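You operate a simulated robot arm through the tools that you are given. There is no shell and no other tool. Be economical: measure what you need, move in short steps, check, and stop when the job is done.

The job below is to be done with a simulated robot arm. You get a single attempt, and the scene is never put back.

Task
Clamp the ochre block, press its silver leaf down and burnish it bright.
Fine: stop up to it, black knob at TIGHT; white pad first, then the polishing stone; both go back. Set down upright: polishing stone with green knob.

It is judged by the outcome, as a careful person would: the job done as asked, and still so three seconds after it is handed in. It fails if anything else is knocked over, pushed out of place, dropped, spilled or broken.

Robot
A 6-joint arm with a two-finger parallel gripper, fixed in place. Base frame: the origin is at the foot of the arm, x ahead of it, y to its left, z up; the work surface is at about z = 0. Lengths are in mm, angles in rad, forces in N, time in s.
With the tool pointing down near the work surface it reaches from about 140 to 580 mm from the base axis. Its first joint turns from -1.152 to 1.152 rad. Payload 2.1 kg.
The TCP is the grasp point between the finger pads, 30 mm short of the fingertips. In the tool frame z runs along the fingers and y along their closing line. The gripper opens to 94 mm. The fingers are 28 mm wide and 10 mm thick; the gripper's body (50 by 96 mm) begins 55 mm behind the TCP.
Orientation is that of the tool frame in the base frame, as [roll, pitch, yaw] about the fixed x, y, z axes, in that order (R = Rz(yaw) Ry(pitch) Rx(roll)). With the fingers straight down and closing along the base's y, the tool's x points along the base's -x, its y along +y and its z along -z.

Tools
- The arm moves only by the tool servo_tool. Its arguments are lists of equal length, an entry for each row: "linear": the shift along the tool's x, y, z in mm, a list of three; "angular": the turn, a rotation vector about the tool's x, y, z in rad, a list of three; "jaw": the closure in counts, from 0 (fully open) to 255 (shut). In form: {"linear": [[tx, ty, tz], ...], "angular": [[ax, ay, az], ...], "jaw": [jaw, ...]}. A call has 1 to 8 rows; each row is the pose to reach, as a shift and turn from the pose commanded when the call began, along the tool's axes at that moment. Each row takes 0.2 s and may step no farther than 50 mm and 0.15 rad from the row before; otherwise, or with a gripper value out of range, the whole call is refused. A pose out of reach is approached as far as the arm can. The call stops where the force on the tool passes 40 N (or 10 N more than at its start, if that is more) or the arm is blocked; 0.2 s more then pass. The fingers move at their own pace (about 72 mm/s each) and stop on an object; they squeeze with about 20 N. The grip force told is the motor's: it shows also when the fingers shut on nothing. Time passes only in rows, and 0.2 s behind the last, so rows that repeat a pose let the fingers close. The reply holds the time, the measured pose of the TCP, the force on the tool along the base axes, the opening and the grip force, in the units named above and with some noise, with the torque about the TCP (base axes, N m) and any sound that the robot's microphone picked up.
- Cameras (640 x 400 px; columns grow to the right, rows downward): "scene" is fixed at [54.9, -365.3, 501.2]; the picture's right is [0.80, -0.61, 0.00], its down [-0.26, -0.34, -0.90] and it looks along [0.55, 0.72, -0.43] (base axes); focal length 328 px, centre (320, 200). "wrist" rides on the gripper at [76, 14, -103] in the tool frame; the picture's right is [-0.18, 0.98, 0.00], its down [-0.75, -0.14, -0.64] and it looks along [-0.63, -0.12, 0.77] (tool axes); focal length 243 px, centre (320, 200). There is no depth. A picture from a camera that has moved, and an enlarged one, comes with that camera's place and axes in the base frame and with its lens.
- get_image(camera): a new picture of that camera. No time passes.
- inspect(camera, box): a new picture of the part [left, top, right, bottom] of that camera's present view, enlarged. No time passes.
- finish_job(): hands the job in; it is judged then, once.

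Go step by step. Nothing tells you positions but the pictures and the camera data: compare them with the known pose of the tool, close in by small moves and look again before you grip or let go. The budget is 120 turns and 64 pictures, counting those below and the enlarged ones. Unless the task says otherwise, let go and move clear before handing in, and close with one line.

The tools are called as name(argument=value, ...) on one line, values as JSON. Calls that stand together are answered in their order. servo_tool: Moves the arm, as the interface text tells. Its arguments: {"type":"object","properties":{"linear":{"type":"array","items":{"type":"array","items":{"type":"number"}}},"angular":{"type":"array","items":{"type":"array","items":{"type":"number"}}},"jaw":{"type":"array","items":{"type":"number"}}},"required":["linear","angular","jaw"]} The other tools are called the same way: get_image (camera) takes a picture; inspect (camera, box) takes an enlarged picture of a part of a camera's view; finish_job () hands the job in.

At the start:

```text
time: 0.0
eef_pos: [312.2, 165.2, 353.7]
ee_rot: [3.141, 0.001, 3.141]
wrist_force: [0.7, -0.1, -0.3]
wrist_torque: [-0.01, 0.02, 0.06]
finger_gap: 94.0
finger_force: 0.1
```

scene: 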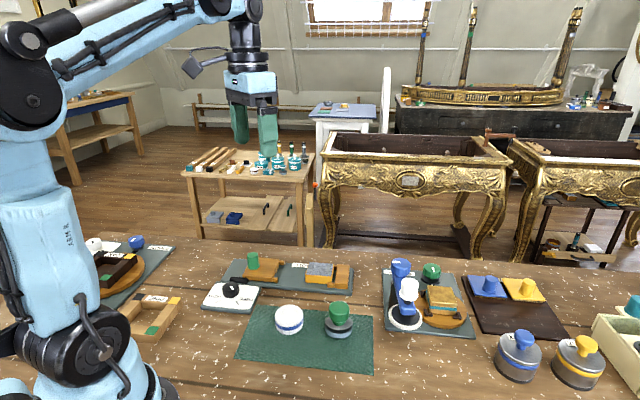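
wrist: 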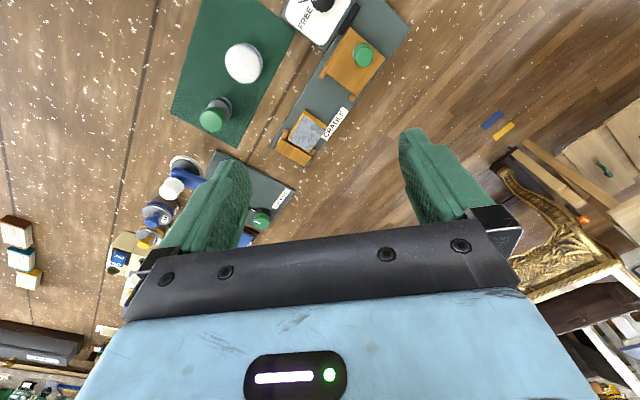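

I see a bench with several fixtures; I will enlarge the main ones to work out which is the ochre block with silver leaf.

inspect(camera="scene", box=[190, 235, 390, 375])

inspect(camera="scene", box=[370, 240, 640, 400])

inspect(camera="wrist", box=[160, 0, 420, 180])

inspect(camera="scene", box=[60, 220, 220, 350])

```text
2.86 times, centred on (290, 305) of scene
camera zoom: at [54.9, -365.3, 501.2], right [0.8, -0.61, 0.0], down [-0.26, -0.34, -0.9], along [0.55, 0.72, -0.43], focal length 937 px, centre (406, -100)
```

zoom: 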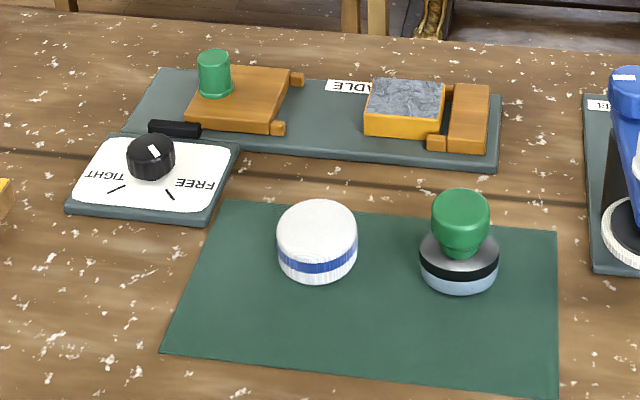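

```text
2.37 times, centred on (505, 320) of scene
camera zoom: at [54.9, -365.3, 501.2], right [0.8, -0.61, 0.0], down [-0.26, -0.34, -0.9], along [0.55, 0.72, -0.43], focal length 777 px, centre (-118, -84)
```

zoom: 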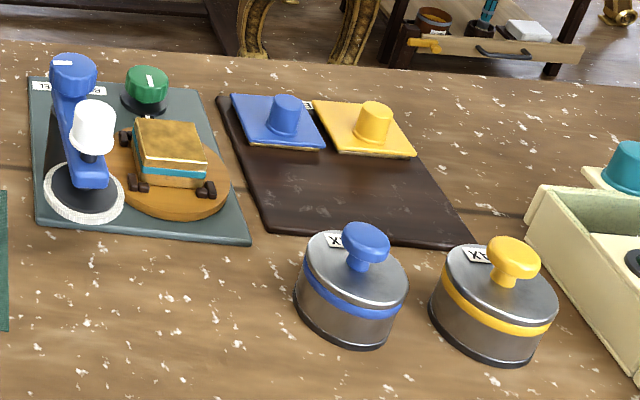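

```text
2.22 times, centred on (290, 90) of wrist
camera zoom: at [235.8, 178.5, 456.7], right [0.18, 0.98, 0.0], down [0.75, -0.14, 0.64], along [0.63, -0.12, -0.77], focal length 539 px, centre (387, 444)
```

zoom: 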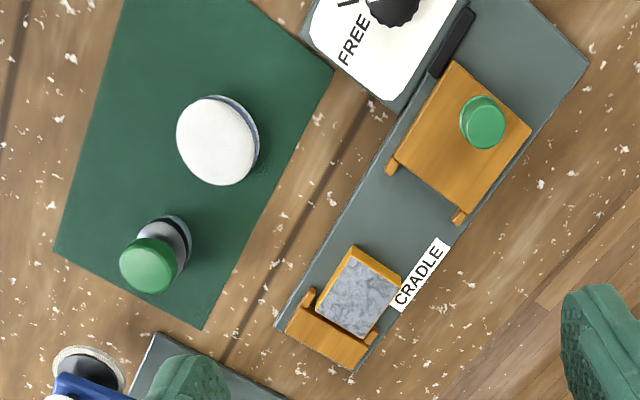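

```text
3.08 times, centred on (140, 285) of scene
camera zoom: at [54.9, -365.3, 501.2], right [0.8, -0.61, 0.0], down [-0.26, -0.34, -0.9], along [0.55, 0.72, -0.43], focal length 1009 px, centre (874, -62)
```

zoom: 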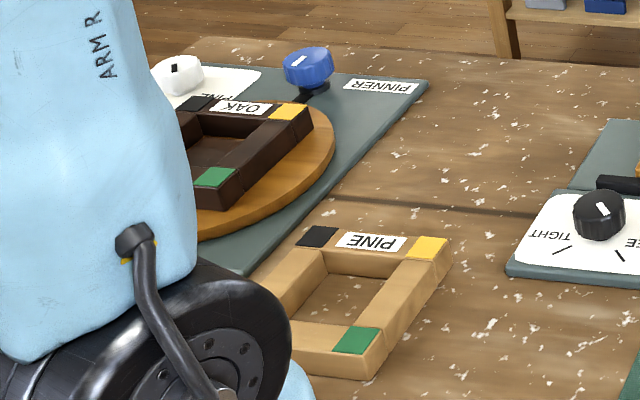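

The ochre block with silver leaf sits in the CRADLE, with its sliding stop (green knob), the black FREE/TIGHT knob, and the white pad and green-knob stone on the green mat. I'll move closer to the cradle to measure.

servo_tool(linear=[[0, 0, 45], [0, 0, 90], [6, 0, 135]], angular=[[0, 0, 0], [0, 0, 0], [0, 0, 0]], jaw=[0, 0, 0])

get_image(camera="wrist")

```text
time: 0.8
eef_pos: [305.0, 163.8, 219.7]
ee_rot: [3.141, 0.002, -3.14]
wrist_force: [0.6, 0.0, 1.4]
wrist_torque: [-0.03, -0.01, 0.0]
finger_gap: 94.1
finger_force: 0.0
```

```text
57 pictures are left
camera wrist: at [229.8, 176.7, 322.8], right [0.18, 0.98, 0.0], down [0.75, -0.14, 0.64], along [0.63, -0.12, -0.77], focal length 243 px, centre (320, 200)
```

wrist: 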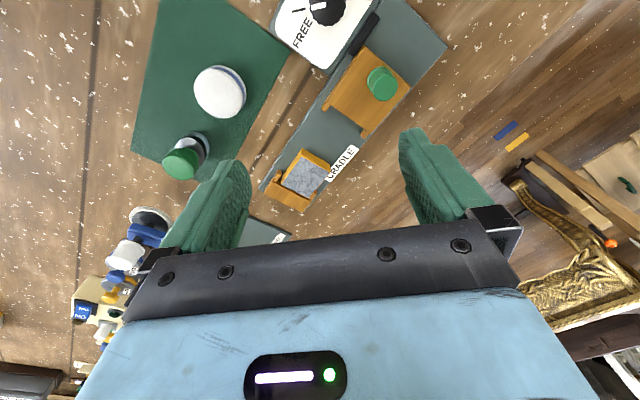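

The cradle is in view now; I'll enlarge it to measure the stop, block and direction.

inspect(camera="wrist", box=[250, 0, 460, 220])

```text
1.82 times, centred on (355, 110) of wrist
camera zoom: at [229.8, 176.7, 322.8], right [0.18, 0.98, 0.0], down [0.75, -0.14, 0.64], along [0.63, -0.12, -0.77], focal length 441 px, centre (256, 364)
```

zoom: 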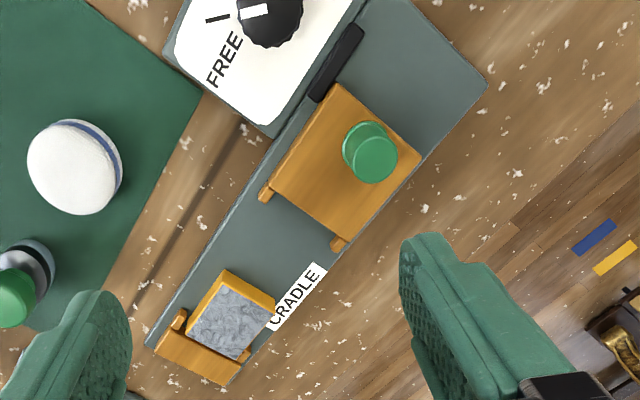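

The stop slides along base direction (0.71,-0.71), its knob is near (312,228), and the block's near face is about 60 mm beyond the stop's prongs. I'll move above the knob with the jaws turned along the slide axis.

servo_tool(linear=[[0, 10, 10], [-2, 20, 20], [-4, 32, 40], [-5, 44, 60], [-6, 54, 80], [-7, 64, 90], [-7, 64, 90]], angular=[[0, 0, -0.14], [0, 0, -0.28], [0, 0, -0.42], [0, 0, -0.56], [0, 0, -0.7], [0, 0, -0.785], [0, 0, -0.785]], jaw=[0, 0, 0, 0, 0, 0, 0])

get_image(camera="wrist")

inspect(camera="scene", box=[190, 215, 390, 335])

```text
time: 2.4
eef_pos: [311.1, 230.2, 128.7]
ee_rot: [-3.141, 0.001, -2.353]
wrist_force: [0.5, 0.7, 0.3]
wrist_torque: [0.01, 0.02, 0.0]
finger_gap: 93.8
finger_force: 0.0
```

```text
55 pictures are left
camera wrist: at [248.2, 184.7, 232.1], right [-0.57, 0.82, 0.0], down [0.63, 0.43, 0.64], along [0.53, 0.36, -0.77], focal length 243 px, centre (320, 200)
```

wrist: 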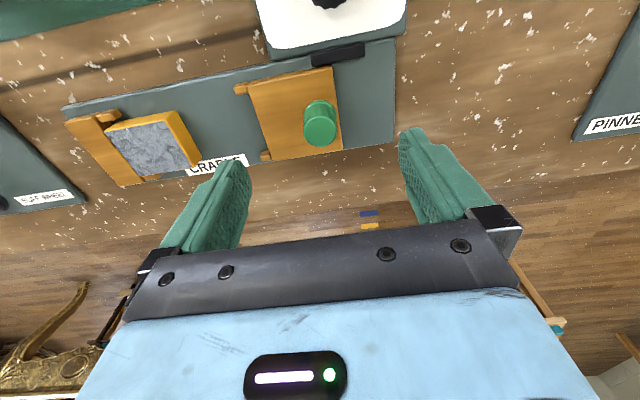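

```text
3.20 times, centred on (290, 275) of scene
camera zoom: at [54.9, -365.3, 501.2], right [0.8, -0.61, 0.0], down [-0.26, -0.34, -0.9], along [0.55, 0.72, -0.43], focal length 1049 px, centre (416, -40)
```

zoom: 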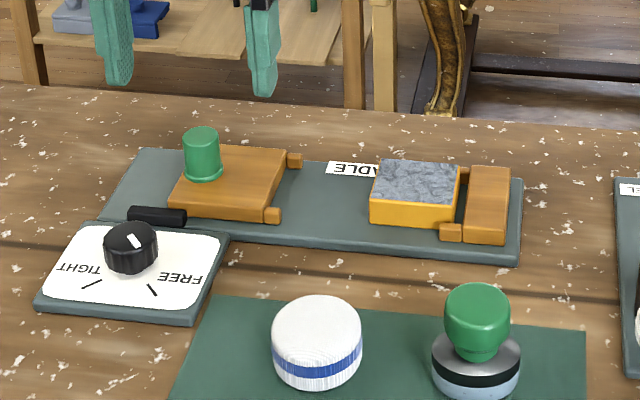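

The knob is centred under the jaws. I'll descend around it and close.

servo_tool(linear=[[0, 0, 35], [0, 0, 60], [0, 0, 69], [0, 0, 69]], angular=[[0, 0, 0], [0, 0, 0], [0, 0, 0], [0, 0, 0]], jaw=[0, 0, 0, 0])

get_image(camera="wrist")

inspect(camera="scene", box=[190, 215, 390, 335])

```text
time: 3.4
eef_pos: [313.8, 229.9, 61.0]
ee_rot: [-3.141, 0.002, -2.357]
wrist_force: [-0.5, -0.6, 0.4]
wrist_torque: [0.02, 0.0, 0.02]
finger_gap: 93.7
finger_force: 0.0
```

```text
53 pictures are left
camera wrist: at [249.9, 185.0, 164.0], right [-0.56, 0.83, 0.0], down [0.63, 0.43, 0.64], along [0.53, 0.36, -0.77], focal length 243 px, centre (320, 200)
```

wrist: 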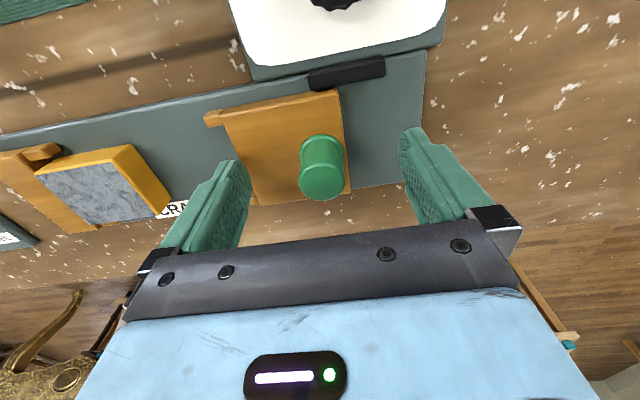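

```text
3.20 times, centred on (290, 275) of scene
camera zoom: at [54.9, -365.3, 501.2], right [0.8, -0.61, 0.0], down [-0.26, -0.34, -0.9], along [0.55, 0.72, -0.43], focal length 1049 px, centre (416, -40)
```

zoom: 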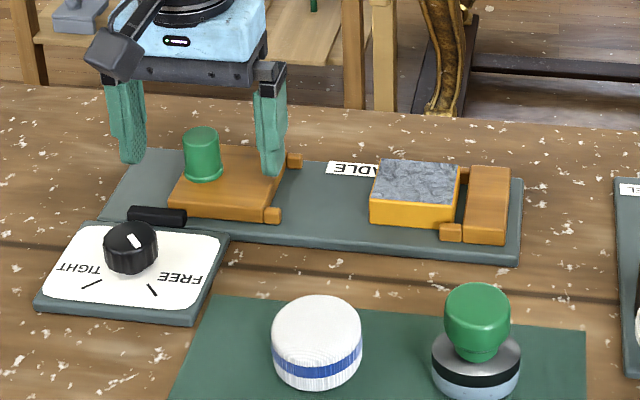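

The knob sits between the fingers. Closing now.

servo_tool(linear=[[0, 0, 0], [0, 0, 0], [0, 0, 0], [0, 0, 0]], angular=[[0, 0, 0], [0, 0, 0], [0, 0, 0], [0, 0, 0]], jaw=[255, 255, 255, 255])

```text
time: 4.4
eef_pos: [314.4, 228.9, 62.4]
ee_rot: [3.141, 0.001, -2.356]
wrist_force: [-1.0, 0.3, -1.4]
wrist_torque: [-0.18, -0.24, -0.04]
finger_gap: 25.2
finger_force: 45.2
```

Gripped the stop knob (25 mm). Sliding the stop toward the block.

servo_tool(linear=[[0, -6, 0], [0, -14, 0], [0, -22, 0], [0, -30, 0], [0, -38, 0], [0, -44, 0]], angular=[[0, 0, 0], [0, 0, 0], [0, 0, 0], [0, 0, 0], [0, 0, 0], [0, 0, 0]], jaw=[255, 255, 255, 255, 255, 255])

inspect(camera="scene", box=[190, 215, 390, 335])

get_image(camera="wrist")

```text
time: 5.8
eef_pos: [344.5, 198.6, 60.7]
ee_rot: [-3.14, 0.0, -2.357]
wrist_force: [4.2, 4.1, 39.4]
wrist_torque: [0.71, 0.02, -0.07]
finger_gap: 25.3
finger_force: 45.2
```

```text
3.20 times, centred on (290, 275) of scene
camera zoom: at [54.7, -365.3, 501.2], right [0.8, -0.61, 0.0], down [-0.26, -0.34, -0.9], along [0.55, 0.72, -0.43], focal length 1049 px, centre (416, -40)
```

zoom: 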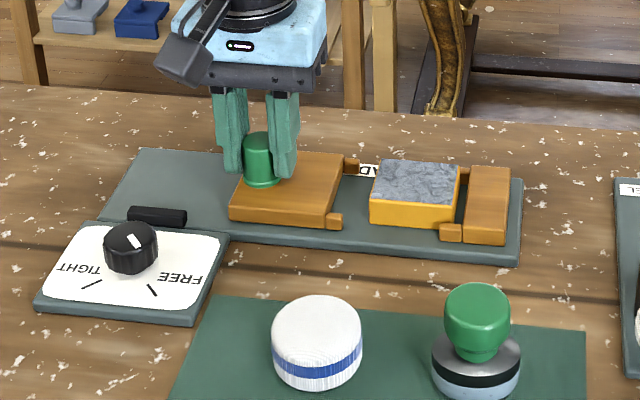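

```text
50 pictures are left
camera wrist: at [280.6, 154.0, 163.8], right [-0.57, 0.82, 0.0], down [0.63, 0.43, 0.64], along [0.53, 0.36, -0.77], focal length 243 px, centre (320, 200)
```

wrist: 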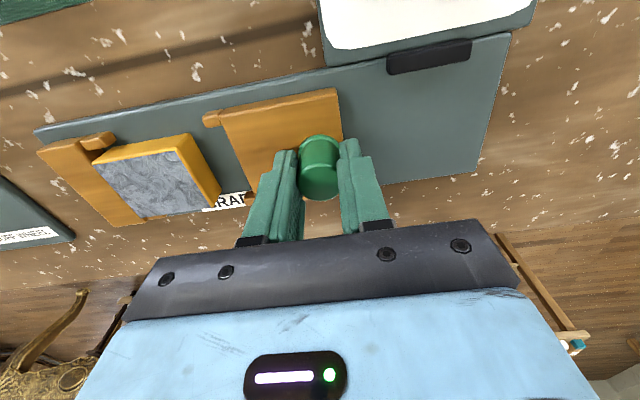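

The stop moved about 44 mm but there's an upward force building, so I'll ease up slightly before continuing.

servo_tool(linear=[[0, 0, -1], [0, 0, -1]], angular=[[0, 0, 0], [0, 0, 0]], jaw=[255, 255])

```text
time: 6.4
eef_pos: [345.0, 199.3, 60.0]
ee_rot: [3.14, 0.001, -2.356]
wrist_force: [5.7, 4.4, 4.9]
wrist_torque: [0.59, 0.14, 0.0]
finger_gap: 25.2
finger_force: 45.0
```

Force relieved. About 18 mm remain; continuing in small steps.

servo_tool(linear=[[0, -4, 0], [0, -8, 0], [0, -12, 0], [0, -14, 0], [0, -14, 0]], angular=[[0, 0, 0], [0, 0, 0], [0, 0, 0], [0, 0, 0], [0, 0, 0]], jaw=[255, 255, 255, 255, 255])

inspect(camera="scene", box=[240, 240, 380, 324])

```text
time: 7.6
eef_pos: [353.1, 189.2, 61.8]
ee_rot: [3.139, 0.003, -2.357]
wrist_force: [8.1, 7.7, 17.9]
wrist_torque: [0.61, 0.12, 0.06]
finger_gap: 24.9
finger_force: 44.8
```

```text
4.57 times, centred on (310, 282) of scene
camera zoom: at [54.8, -365.3, 501.2], right [0.8, -0.61, 0.0], down [-0.26, -0.34, -0.9], along [0.55, 0.72, -0.43], focal length 1499 px, centre (366, -175)
```

zoom: 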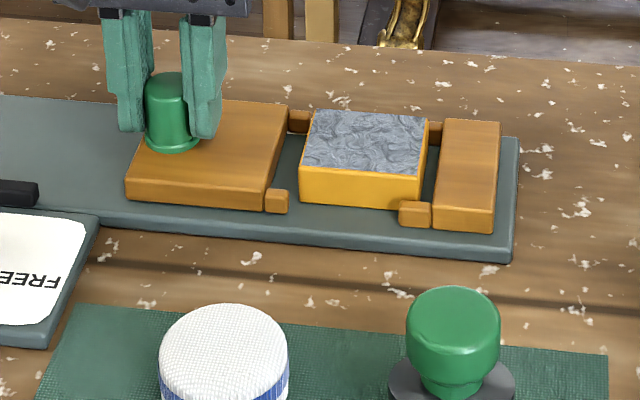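

About 5 mm of gap remains. Relieving the side load a bit and closing the last gap in 1 mm steps.

servo_tool(linear=[[-0.7, -1.5, -0.5], [-0.7, -3, -0.5], [-0.7, -4, -0.5], [-0.7, -5, -0.5], [-0.7, -6, -0.5], [-0.7, -6, -0.5]], angular=[[0, 0, 0], [0, 0, 0], [0, 0, 0], [0, 0, 0], [0, 0, 0], [0, 0, 0]], jaw=[255, 255, 255, 255, 255, 255])

inspect(camera="scene", box=[240, 240, 380, 324])

```text
time: 9.0
eef_pos: [358.8, 183.7, 61.7]
ee_rot: [3.141, 0.002, -2.357]
wrist_force: [2.7, 6.5, -31.6]
wrist_torque: [-0.18, -0.44, 0.03]
finger_gap: 25.1
finger_force: 45.2
```

```text
4.57 times, centred on (310, 282) of scene
camera zoom: at [55.0, -365.2, 501.3], right [0.8, -0.61, 0.0], down [-0.26, -0.34, -0.9], along [0.55, 0.72, -0.43], focal length 1499 px, centre (366, -175)
```

zoom: 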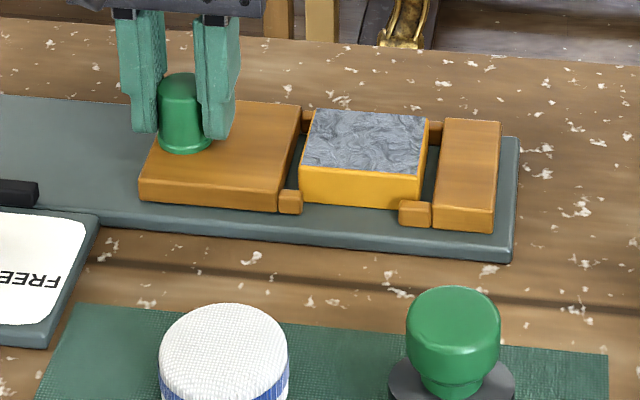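

Nearly touching. I'll ease the vertical load and push gently to confirm contact.

servo_tool(linear=[[0, 0, 0.5], [0, -0.5, 0.5], [0, -1, 0.5], [0, -1.5, 0.5]], angular=[[0, 0, 0], [0, 0, 0], [0, 0, 0], [0, 0, 0]], jaw=[255, 255, 255, 255])

inspect(camera="scene", box=[290, 250, 360, 300])

```text
time: 10.0
eef_pos: [359.9, 183.7, 61.3]
ee_rot: [3.141, -0.001, -2.356]
wrist_force: [-3.7, -3.3, 19.5]
wrist_torque: [0.46, 0.33, -0.04]
finger_gap: 25.3
finger_force: 45.6
```

```text
8.00 times, centred on (325, 275) of scene
camera zoom: at [54.8, -365.3, 501.2], right [0.8, -0.61, 0.0], down [-0.26, -0.34, -0.9], along [0.55, 0.72, -0.43], focal length 2623 px, centre (280, -400)
```

zoom: 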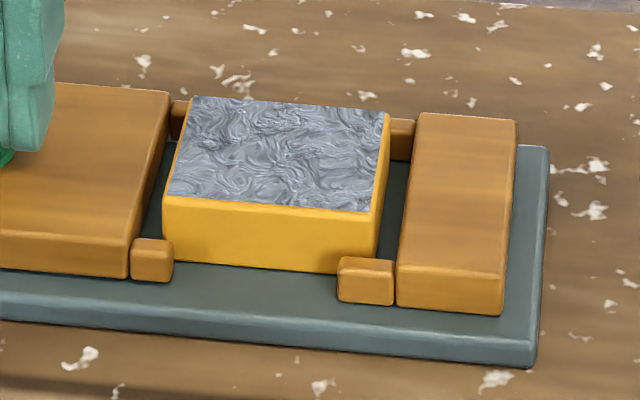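

The prongs now flank the block, and there is no clear axial contact force yet. I'll look from the wrist camera.

inspect(camera="wrist", box=[60, 60, 360, 250])

```text
2.11 times, centred on (210, 155) of wrist
camera zoom: at [296.1, 138.9, 164.0], right [-0.56, 0.83, 0.0], down [0.63, 0.43, 0.64], along [0.53, 0.36, -0.77], focal length 511 px, centre (552, 295)
```

zoom: 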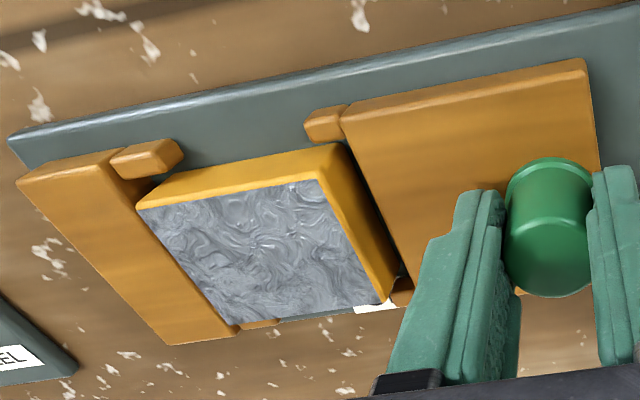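

The block is against the fixed jaw, and a small gap remains between stop plate and block. Continuing in small steps until axial contact.

servo_tool(linear=[[0, -1, -0.3], [0, -2, -0.3], [0, -3, -0.3], [0, -4, -0.3], [0, -4, -0.3]], angular=[[0, 0, 0], [0, 0, 0], [0, 0, 0], [0, 0, 0], [0, 0, 0]], jaw=[255, 255, 255, 255, 255])

inspect(camera="wrist", box=[60, 60, 360, 250])

```text
time: 11.2
eef_pos: [362.2, 181.1, 60.9]
ee_rot: [3.141, -0.001, -2.356]
wrist_force: [-13.7, -14.7, -0.3]
wrist_torque: [0.77, 0.11, 0.0]
finger_gap: 25.2
finger_force: 44.9
```

```text
2.11 times, centred on (210, 155) of wrist
camera zoom: at [299.1, 136.0, 164.0], right [-0.56, 0.83, 0.0], down [0.63, 0.43, 0.64], along [0.53, 0.36, -0.77], focal length 511 px, centre (552, 295)
```

zoom: 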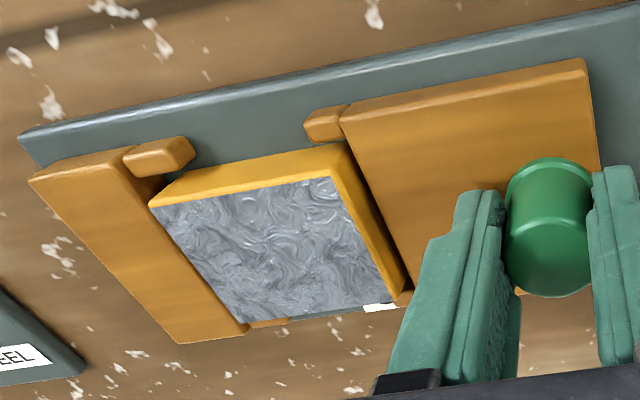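

Still a slit; relieving the side load and continuing.

servo_tool(linear=[[0.5, -0.7, 0], [0.5, -1.4, 0], [0.5, -2.1, 0], [0.5, -2.8, 0], [0.5, -3.5, 0], [0.5, -3.5, 0]], angular=[[0, 0, 0], [0, 0, 0], [0, 0, 0], [0, 0, 0], [0, 0, 0], [0, 0, 0]], jaw=[255, 255, 255, 255, 255, 255])

inspect(camera="wrist", box=[60, 60, 360, 250])

```text
time: 12.6
eef_pos: [364.5, 178.6, 60.5]
ee_rot: [3.14, 0.003, -2.356]
wrist_force: [0.0, -0.6, -5.7]
wrist_torque: [0.16, 0.78, 0.12]
finger_gap: 25.3
finger_force: 44.8
```

```text
2.11 times, centred on (210, 155) of wrist
camera zoom: at [301.0, 133.5, 163.6], right [-0.57, 0.82, 0.0], down [0.63, 0.43, 0.64], along [0.53, 0.36, -0.76], focal length 511 px, centre (552, 295)
```

zoom: 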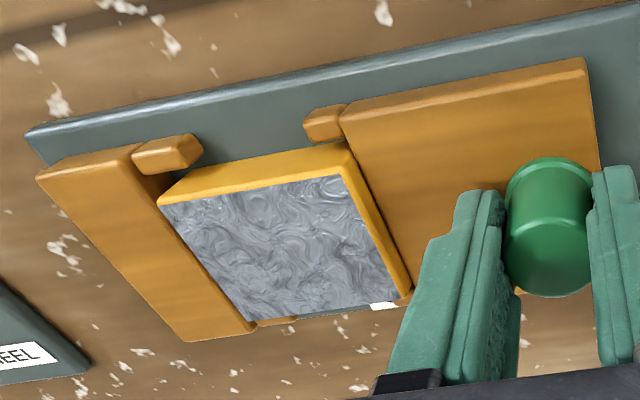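

The slit is closing. A few more small steps until the axial force rises.

servo_tool(linear=[[0, -0.7, 0], [0, -1.4, 0], [0, -2.1, 0], [0, -2.1, 0]], angular=[[0, 0, 0], [0, 0, 0], [0, 0, 0], [0, 0, 0]], jaw=[255, 255, 255, 255])

```text
time: 13.6
eef_pos: [366.3, 177.2, 60.7]
ee_rot: [-3.141, 0.003, -2.357]
wrist_force: [3.3, 3.1, 4.5]
wrist_torque: [0.41, 0.33, 0.0]
finger_gap: 25.0
finger_force: 44.9
```

servo_tool(linear=[[0, -0.7, 0], [0, -1.4, 0], [0, -2.1, 0], [0, -2.1, 0]], angular=[[0, 0, 0], [0, 0, 0], [0, 0, 0], [0, 0, 0]], jaw=[255, 255, 255, 255])

inspect(camera="wrist", box=[60, 60, 360, 250])

inspect(camera="scene", box=[290, 250, 360, 300])

```text
time: 14.6
eef_pos: [368.1, 174.6, 60.5]
ee_rot: [-3.14, 0.002, -2.355]
wrist_force: [5.3, 4.5, 17.0]
wrist_torque: [0.39, 0.41, 0.06]
finger_gap: 24.9
finger_force: 45.1
```

```text
2.11 times, centred on (210, 155) of wrist
camera zoom: at [304.1, 130.6, 163.7], right [-0.57, 0.82, 0.0], down [0.63, 0.43, 0.64], along [0.53, 0.36, -0.77], focal length 511 px, centre (552, 295)
```

zoom: 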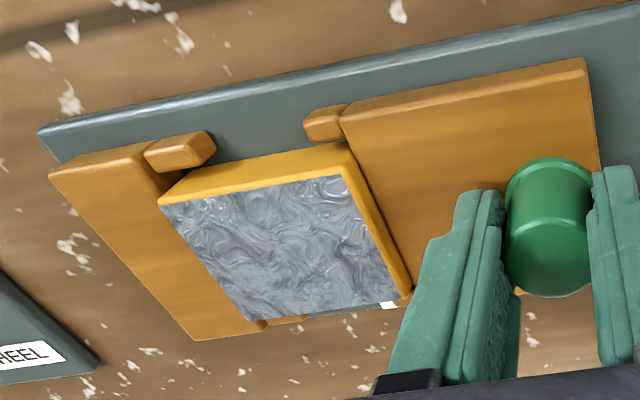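

```text
8.00 times, centred on (325, 275) of scene
camera zoom: at [54.8, -365.3, 501.2], right [0.8, -0.61, 0.0], down [-0.26, -0.34, -0.9], along [0.55, 0.72, -0.43], focal length 2623 px, centre (280, -400)
```

zoom: 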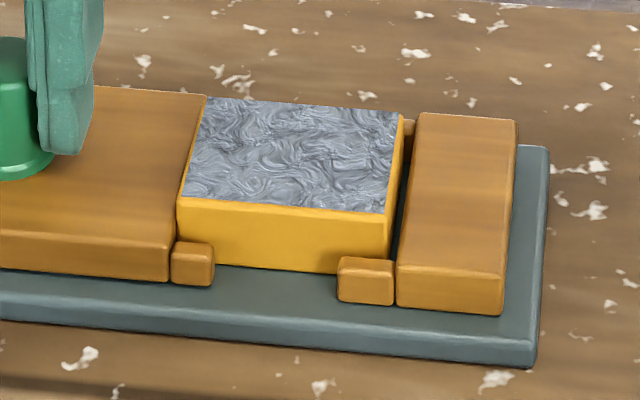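

The stop is now touching the block and carrying it; a ~3 mm gap is left at the fixed jaw. Continue until it seats.

servo_tool(linear=[[-0.1, -0.7, -0.3], [-0.1, -1.4, -0.3], [-0.1, -2.1, -0.3], [-0.1, -2.8, -0.3], [-0.1, -2.8, -0.3]], angular=[[0, 0, 0], [0, 0, 0], [0, 0, 0], [0, 0, 0], [0, 0, 0]], jaw=[255, 255, 255, 255, 255])

inspect(camera="scene", box=[290, 250, 360, 300])

```text
time: 15.8
eef_pos: [371.0, 173.5, 60.7]
ee_rot: [-3.141, 0.005, -2.356]
wrist_force: [0.2, 2.4, -6.2]
wrist_torque: [-0.45, 0.0, -0.02]
finger_gap: 25.2
finger_force: 45.2
stopped in row 5: the force on the tool passed its limit at 42 N (the readings are from after the stop); the commanded pose is now the measured one
```

```text
8.00 times, centred on (325, 275) of scene
camera zoom: at [54.9, -365.3, 501.2], right [0.8, -0.61, 0.0], down [-0.26, -0.34, -0.9], along [0.55, 0.72, -0.43], focal length 2623 px, centre (280, -400)
```

zoom: 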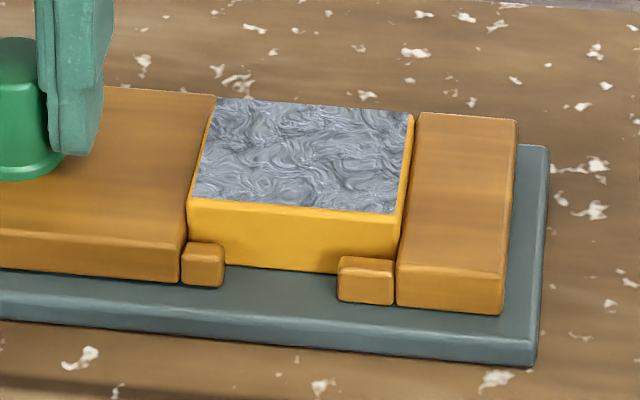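

The block is seated between stop and fixed jaw. I'll open the fingers only partly (to avoid the block) and rise.

servo_tool(linear=[[0, 0, 0], [0, 0, 0], [0, 0, -20], [0, 0, -60], [0, 0, -90]], angular=[[0, 0, 0], [0, 0, 0], [0, 0, 0], [0, 0, 0], [0, 0, 0]], jaw=[150, 150, 150, 100, 100])

inspect(camera="scene", box=[190, 245, 360, 345])

```text
time: 17.0
eef_pos: [371.5, 172.2, 152.2]
ee_rot: [3.141, 0.002, -2.356]
wrist_force: [0.7, -0.6, -0.3]
wrist_torque: [-0.01, 0.03, 0.04]
finger_gap: 57.3
finger_force: 0.1
```

```text
3.76 times, centred on (275, 295) of scene
camera zoom: at [54.8, -365.3, 501.2], right [0.8, -0.61, 0.0], down [-0.26, -0.34, -0.9], along [0.55, 0.72, -0.43], focal length 1234 px, centre (489, -158)
```

zoom: 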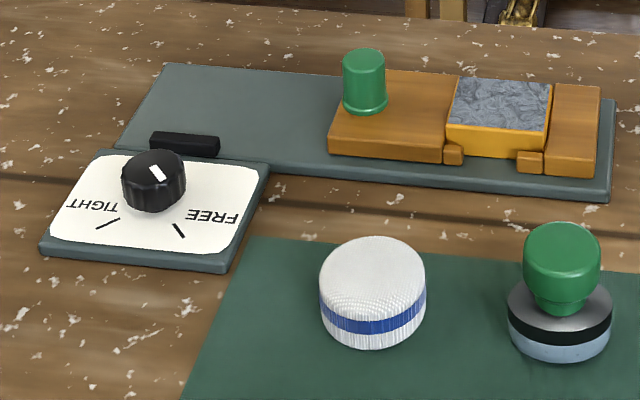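

The stop is in place. The black knob is near (237,189), currently pointing at FREE (toward -y); TIGHT is toward -x, a quarter-turn clockwise from above. Moving over it.

servo_tool(linear=[[20, 26, 0], [42, 54, 0], [63, 81, 0], [83, 106.5, 0], [83, 106.5, 0]], angular=[[0, 0, 0], [0, 0, 0], [0, 0, 0], [0, 0, 0], [0, 0, 0]], jaw=[60, 60, 60, 60, 60])

get_image(camera="wrist")

```text
time: 18.2
eef_pos: [235.6, 189.4, 150.4]
ee_rot: [-3.141, 0.004, -2.356]
wrist_force: [0.4, -0.8, 0.5]
wrist_torque: [-0.01, 0.02, 0.01]
finger_gap: 71.8
finger_force: 0.0
```

```text
39 pictures are left
camera wrist: at [172.2, 144.5, 253.4], right [-0.57, 0.82, 0.0], down [0.63, 0.43, 0.64], along [0.53, 0.36, -0.76], focal length 243 px, centre (320, 200)
```

wrist: 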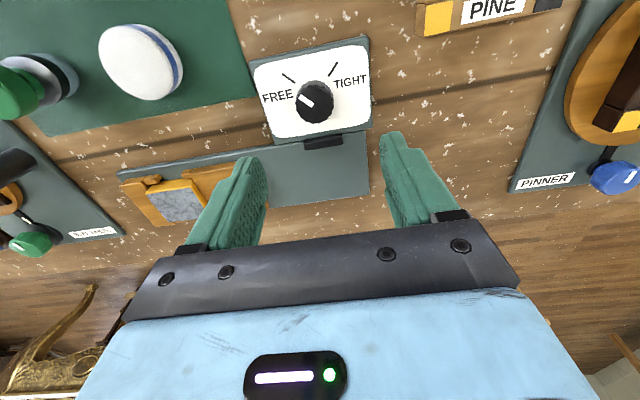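

I'll enlarge the dial to fix the knob's centre and angles.

inspect(camera="wrist", box=[240, 30, 390, 150])

```text
3.33 times, centred on (315, 90) of wrist
camera zoom: at [172.2, 144.5, 253.4], right [-0.57, 0.82, 0.0], down [0.63, 0.43, 0.64], along [0.53, 0.36, -0.76], focal length 809 px, centre (337, 567)
```

zoom: 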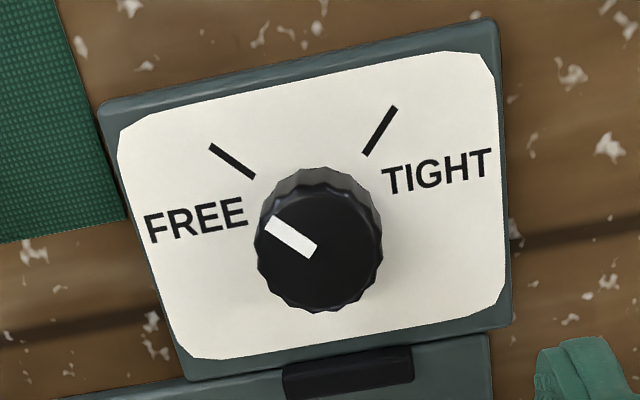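

Ticks show the knob centre at (235.6,181.4), with FREE along -y and TIGHT along -x, a clean 90° clockwise. I'll centre and descend.

servo_tool(linear=[[5.7, -5.7, 30], [5.7, -5.7, 65], [5.7, -5.7, 90], [5.7, -5.7, 100], [5.7, -5.7, 100]], angular=[[0, 0, 0], [0, 0, 0], [0, 0, 0], [0, 0, 0], [0, 0, 0]], jaw=[80, 80, 80, 80, 80])

inspect(camera="wrist", box=[200, 60, 440, 260])

```text
time: 19.4
eef_pos: [235.2, 182.0, 50.3]
ee_rot: [3.141, 0.004, -2.356]
wrist_force: [-0.4, 0.0, -0.4]
wrist_torque: [-0.02, -0.03, 0.0]
finger_gap: 64.4
finger_force: 0.1
```

```text
2.00 times, centred on (320, 160) of wrist
camera zoom: at [172.1, 136.3, 153.1], right [-0.57, 0.82, 0.0], down [0.63, 0.43, 0.64], along [0.53, 0.36, -0.76], focal length 485 px, centre (320, 280)
```

zoom: 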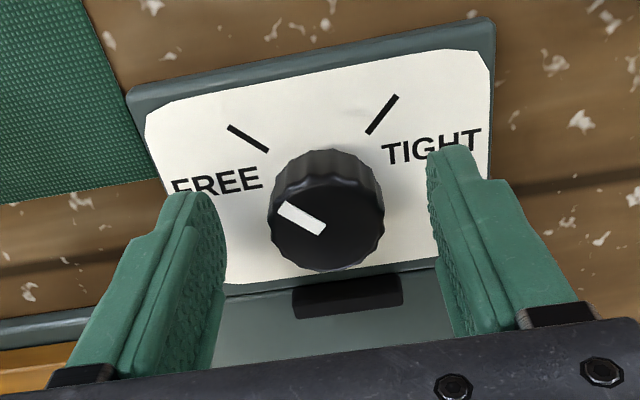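

Knob is centred between the fingers. Closing, then turning clockwise.

servo_tool(linear=[[0, 0, 0], [0, 0, 0], [0, 0, 0], [0, 0, 0]], angular=[[0, 0, 0], [0, 0, 0], [0, 0, 0], [0, 0, 0]], jaw=[255, 255, 255, 255])

servo_tool(linear=[[0, 0, 0], [0, 0, 0], [0, 0, 0], [0, 0, 0], [0, 0, 0], [0, 0, 0], [0, 0, 0], [0, 0, 0]], angular=[[0, 0, 0.1], [0, 0, 0.2], [0, 0, 0.3], [0, 0, 0.4], [0, 0, 0.5], [0, 0, 0.6], [0, 0, 0.7], [0, 0, 0.785]], jaw=[255, 255, 255, 255, 255, 255, 255, 255])

inspect(camera="wrist", box=[200, 60, 440, 260])

```text
time: 20.4
eef_pos: [234.9, 182.4, 51.2]
ee_rot: [3.137, 0.003, -2.355]
wrist_force: [-16.5, 19.0, -13.2]
wrist_torque: [-0.38, -0.18, -0.02]
finger_gap: 32.9
finger_force: 44.7
```

```text
time: 21.3
eef_pos: [234.8, 183.3, 50.5]
ee_rot: [3.133, 0.003, -2.656]
wrist_force: [0.1, 2.9, -7.4]
wrist_torque: [-0.62, 0.06, -0.03]
finger_gap: 32.6
finger_force: 45.3
stopped in row 4: the force on the tool passed its limit at 42 N (the readings are from after the stop); the commanded pose is now the measured one
```

```text
2.00 times, centred on (320, 160) of wrist
camera zoom: at [161.0, 158.1, 153.4], right [-0.3, 0.96, 0.01], down [0.73, 0.22, 0.64], along [0.61, 0.2, -0.77], focal length 485 px, centre (320, 280)
```

zoom: 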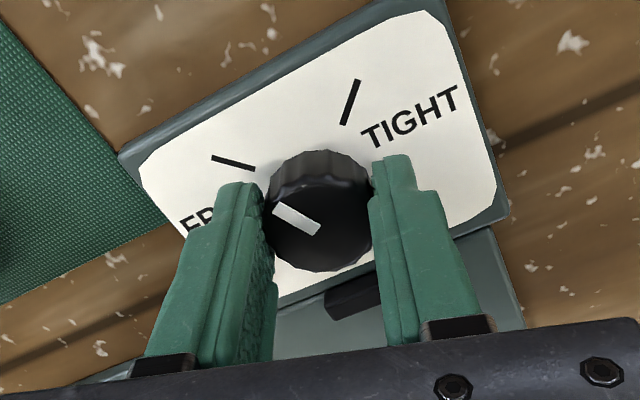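

The knob is turning with the gripper; a small centring force stopped it. Load is now relieved, so I continue.

servo_tool(linear=[[0, 0, 0], [0, 0, 0], [0, 0, 0], [0, 0, 0], [0, 0, 0]], angular=[[0, 0, 0.08], [0, 0, 0.16], [0, 0, 0.24], [0, 0, 0.32], [0, 0, 0.4]], jaw=[255, 255, 255, 255, 255])

```text
time: 22.1
eef_pos: [235.5, 183.3, 50.1]
ee_rot: [3.132, -0.001, -2.888]
wrist_force: [-2.2, 0.0, 5.5]
wrist_torque: [-0.37, -0.44, -0.03]
finger_gap: 32.2
finger_force: 45.2
stopped in row 4: the force on the tool passed its limit at 41 N (the readings are from after the stop); the commanded pose is now the measured one
```

servo_tool(linear=[[0, 0, 0], [0, 0, 0], [0, 0, 0], [0, 0, 0], [0, 0, 0]], angular=[[0, 0, 0.08], [0, 0, 0.16], [0, 0, 0.24], [0, 0, 0.32], [0, 0, 0.4]], jaw=[255, 255, 255, 255, 255])

```text
time: 22.8
eef_pos: [235.2, 183.6, 51.3]
ee_rot: [3.133, -0.004, -3.056]
wrist_force: [-1.7, 0.1, 4.5]
wrist_torque: [-0.4, -0.34, -0.02]
finger_gap: 32.8
finger_force: 45.2
stopped in row 3: the force on the tool passed its limit at 40 N (the readings are from after the stop); the commanded pose is now the measured one
```

servo_tool(linear=[[0, 0, 0], [0, 0, 0]], angular=[[0, 0, 0.07], [0, 0, 0.14]], jaw=[255, 255])

```text
time: 23.4
eef_pos: [235.2, 183.5, 49.6]
ee_rot: [3.134, -0.005, 3.087]
wrist_force: [-7.2, 0.9, -14.9]
wrist_torque: [-0.72, -1.07, -0.02]
finger_gap: 32.8
finger_force: 45.1
```

servo_tool(linear=[[0.5, 0, 0.3], [0.5, 0, 0.3], [0.5, 0, 0.3], [0.5, 0, 0.3]], angular=[[0, 0, 0.07], [0, 0, 0.14], [0, 0, 0.21], [0, 0, 0.28]], jaw=[255, 255, 255, 255])

```text
time: 24.4
eef_pos: [234.9, 183.8, 50.3]
ee_rot: [3.132, -0.005, 2.807]
wrist_force: [2.8, 13.1, -8.4]
wrist_torque: [-0.64, -0.49, 0.01]
finger_gap: 32.8
finger_force: 44.7
```

servo_tool(linear=[[0, 0.5, 0.2], [0, 0.5, 0.2], [0, 0.5, 0.2], [0, 0.5, 0.2], [0, 0.5, 0.2]], angular=[[0, 0, 0.07], [0, 0, 0.14], [0, 0, 0.21], [0, 0, 0.28], [0, 0, 0.35]], jaw=[255, 255, 255, 255, 255])

inspect(camera="wrist", box=[200, 60, 440, 260])

```text
time: 25.2
eef_pos: [234.8, 185.5, 50.1]
ee_rot: [3.135, -0.006, 2.595]
wrist_force: [0.6, 1.3, 4.9]
wrist_torque: [-0.39, -0.06, 0.04]
finger_gap: 32.6
finger_force: 45.7
stopped in row 4: the force on the tool passed its limit at 41 N (the readings are from after the stop); the commanded pose is now the measured one
```

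```text
2.00 times, centred on (320, 160) of wrist
camera zoom: at [177.8, 234.5, 153.9], right [0.67, 0.74, 0.01], down [0.57, -0.52, 0.64], along [0.47, -0.42, -0.77], focal length 485 px, centre (320, 280)
```

zoom: 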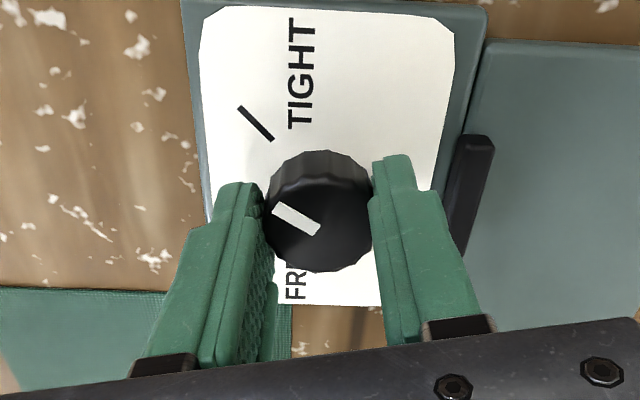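

About 76° turned; roughly 0.24 rad remains to TIGHT. Continuing in short turns.

servo_tool(linear=[[0, 0, 0], [0, 0, 0]], angular=[[0, 0, 0.06], [0, 0, 0.12]], jaw=[255, 255])

```text
time: 25.8
eef_pos: [235.2, 184.5, 50.2]
ee_rot: [3.135, -0.008, 2.471]
wrist_force: [1.2, 1.5, 23.1]
wrist_torque: [-0.5, -0.34, -0.03]
finger_gap: 32.7
finger_force: 45.2
```

servo_tool(linear=[[0, 0, -0.4], [0, 0, -0.4], [0, 0, -0.4]], angular=[[0, 0, 0.05], [0, 0, 0.1], [0, 0, 0.115]], jaw=[255, 255, 255])

inspect(camera="wrist", box=[200, 60, 440, 260])

```text
time: 26.6
eef_pos: [234.8, 184.8, 50.0]
ee_rot: [3.134, -0.012, 2.357]
wrist_force: [1.5, 15.1, 19.9]
wrist_torque: [-0.91, -0.41, 0.08]
finger_gap: 32.7
finger_force: 44.6
```

```text
2.00 times, centred on (320, 160) of wrist
camera zoom: at [191.7, 246.4, 154.1], right [0.82, 0.57, 0.0], down [0.44, -0.64, 0.63], along [0.36, -0.52, -0.77], focal length 485 px, centre (320, 280)
```

zoom: 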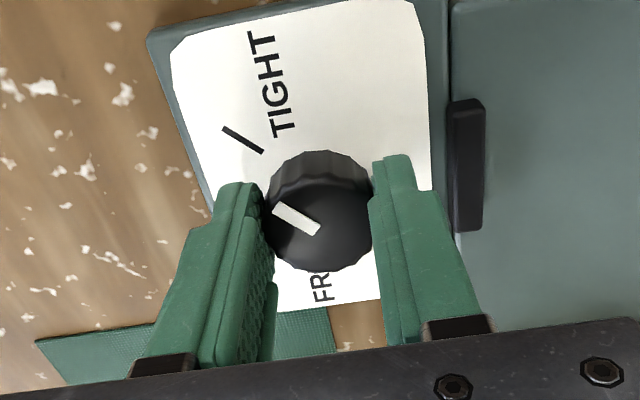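

The pointer is within a few degrees of TIGHT. I'll add a slight nudge, then release and check.

servo_tool(linear=[[0, 0, -0.3], [0, 0, -0.3], [0, 0, -0.3]], angular=[[0, 0, 0.03], [0, 0, 0.05], [0, 0, 0.05]], jaw=[255, 255, 255])

servo_tool(linear=[[0, 0, 0], [0, 0, 0], [0, 0, -20], [0, 0, -60], [0, 0, -100], [0, 0, -100]], angular=[[0, 0, 0], [0, 0, 0], [0, 0, 0], [0, 0, 0], [0, 0, 0], [0, 0, 0]], jaw=[125, 125, 125, 80, 60, 60])

get_image(camera="wrist")

inspect(camera="scene", box=[190, 245, 360, 345])

```text
time: 27.5
eef_pos: [234.8, 186.1, 50.9]
ee_rot: [3.134, -0.011, 2.312]
wrist_force: [1.8, 0.4, -8.3]
wrist_torque: [-0.23, 0.32, 0.71]
finger_gap: 32.7
finger_force: 45.1
stopped in row 3: the force on the tool passed its limit at 41 N (the readings are from after the stop); the commanded pose is now the measured one
```

```text
time: 28.9
eef_pos: [236.2, 183.2, 152.4]
ee_rot: [3.134, -0.013, 2.307]
wrist_force: [-0.8, -0.2, 0.1]
wrist_torque: [0.0, -0.03, -0.01]
finger_gap: 71.8
finger_force: 0.0
```

```text
33 pictures are left
camera wrist: at [195.1, 246.9, 256.8], right [0.85, 0.52, 0.01], down [0.4, -0.66, 0.63], along [0.34, -0.54, -0.77], focal length 243 px, centre (320, 200)
```

wrist: 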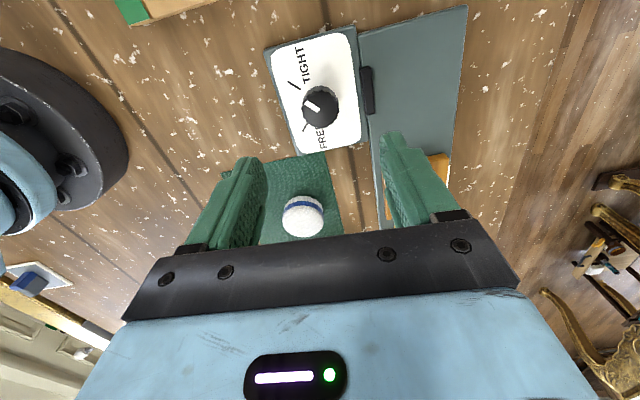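

```text
3.76 times, centred on (275, 295) of scene
camera zoom: at [54.9, -365.3, 501.2], right [0.8, -0.61, 0.0], down [-0.26, -0.34, -0.9], along [0.55, 0.72, -0.43], focal length 1234 px, centre (489, -158)
```

zoom: 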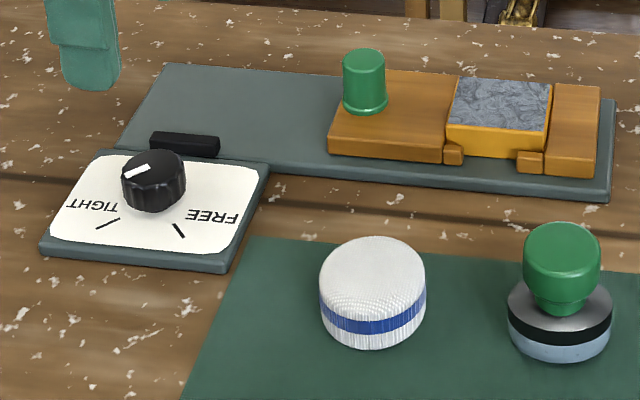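

The black knob now points at TIGHT (hard stop felt) and nothing else moved. Next: the white pad near (288,50); moving over it.

servo_tool(linear=[[-33, -12, 0], [-66, -25, 0], [-100, -38, 0], [-133.5, -50.7, 0], [-133.5, -50.7, 0]], angular=[[0.002, -0.003, -0.012], [0.004, -0.006, -0.024], [0.006, -0.01, -0.036], [0.0076, -0.013, -0.049], [0.0076, -0.013, -0.049]], jaw=[0, 0, 0, 0, 0])

get_image(camera="wrist")

```text
time: 30.1
eef_pos: [287.4, 49.8, 147.4]
ee_rot: [3.14, 0.002, 2.358]
wrist_force: [-0.3, 0.6, 0.1]
wrist_torque: [0.03, 0.0, -0.01]
finger_gap: 94.1
finger_force: 0.1
```

```text
31 pictures are left
camera wrist: at [244.0, 112.4, 251.4], right [0.82, 0.57, 0.0], down [0.43, -0.63, 0.64], along [0.36, -0.53, -0.77], focal length 243 px, centre (320, 200)
```

wrist: 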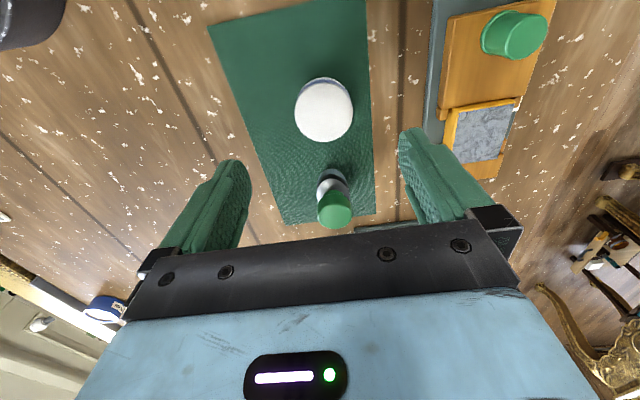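

The white pad is at about (292,50), top near z=30. Centring and descending around it.

servo_tool(linear=[[-3.3, 3, 40], [-3.3, 3, 80], [-3.3, 3, 100], [-3.3, 3, 107], [-3.3, 3, 107]], angular=[[0, 0, 0], [0, 0, 0], [0, 0, 0], [0, 0, 0], [0, 0, 0]], jaw=[0, 0, 0, 0, 0])

get_image(camera="wrist")

inspect(camera="scene", box=[230, 265, 390, 375])

```text
time: 31.3
eef_pos: [292.7, 49.6, 39.5]
ee_rot: [-3.141, 0.002, 2.36]
wrist_force: [0.1, 0.9, 0.3]
wrist_torque: [0.02, 0.02, 0.02]
finger_gap: 94.0
finger_force: 0.2
```

```text
30 pictures are left
camera wrist: at [248.2, 113.5, 143.3], right [0.82, 0.57, 0.0], down [0.43, -0.63, 0.64], along [0.36, -0.53, -0.77], focal length 243 px, centre (320, 200)
```

wrist: 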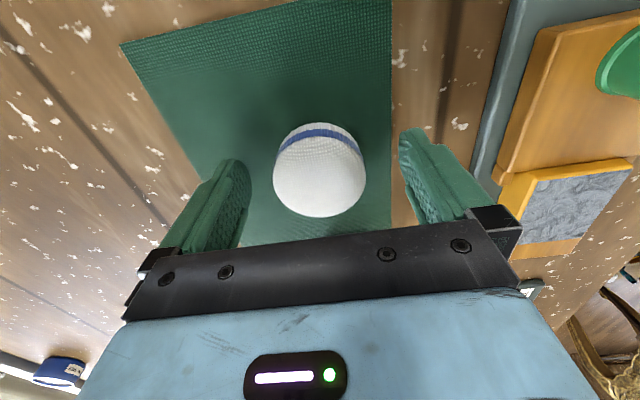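

```text
3.64 times, centred on (310, 320) of scene
camera zoom: at [54.8, -365.3, 501.2], right [0.8, -0.61, 0.0], down [-0.26, -0.34, -0.9], along [0.55, 0.72, -0.43], focal length 1192 px, centre (356, -236)
```

zoom: 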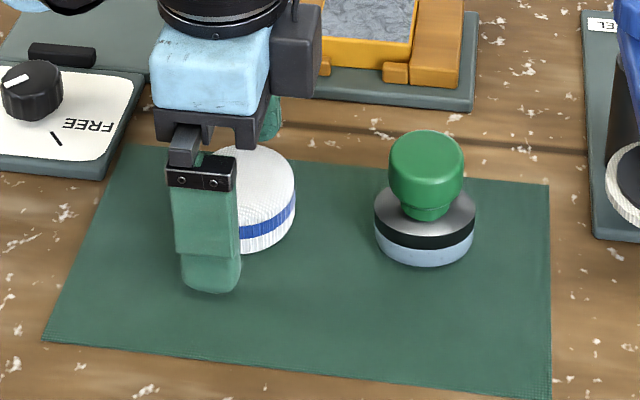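

Pad is centred. Gripping it.

servo_tool(linear=[[0, 0, 0], [0, 0, 0], [0, 0, 0], [0, 0, 0]], angular=[[0, 0, 0], [0, 0, 0], [0, 0, 0], [0, 0, 0]], jaw=[255, 255, 255, 255])

servo_tool(linear=[[0, 0, -15], [0, 0, -45], [0, 0, -80], [0, 0, -80]], angular=[[0, 0, 0], [0, 0, 0], [0, 0, 0], [0, 0, 0]], jaw=[255, 255, 255, 255])

get_image(camera="wrist")

```text
time: 32.3
eef_pos: [291.3, 49.9, 40.8]
ee_rot: [-3.141, 0.001, 2.358]
wrist_force: [-0.7, 0.4, -0.3]
wrist_torque: [-0.03, 0.03, 0.0]
finger_gap: 51.5
finger_force: 19.6
```

```text
time: 33.3
eef_pos: [293.2, 51.7, 121.7]
ee_rot: [3.141, 0.0, 2.359]
wrist_force: [0.7, -0.3, -0.1]
wrist_torque: [0.02, 0.02, -0.01]
finger_gap: 51.5
finger_force: 20.5
```

```text
28 pictures are left
camera wrist: at [248.5, 114.4, 224.7], right [0.82, 0.57, 0.0], down [0.43, -0.63, 0.64], along [0.36, -0.53, -0.77], focal length 243 px, centre (320, 200)
```

wrist: 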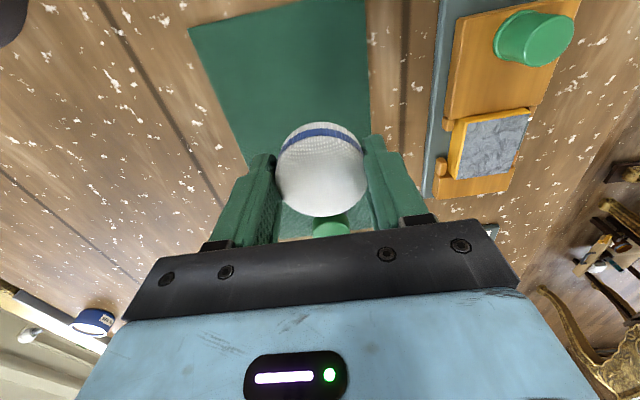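

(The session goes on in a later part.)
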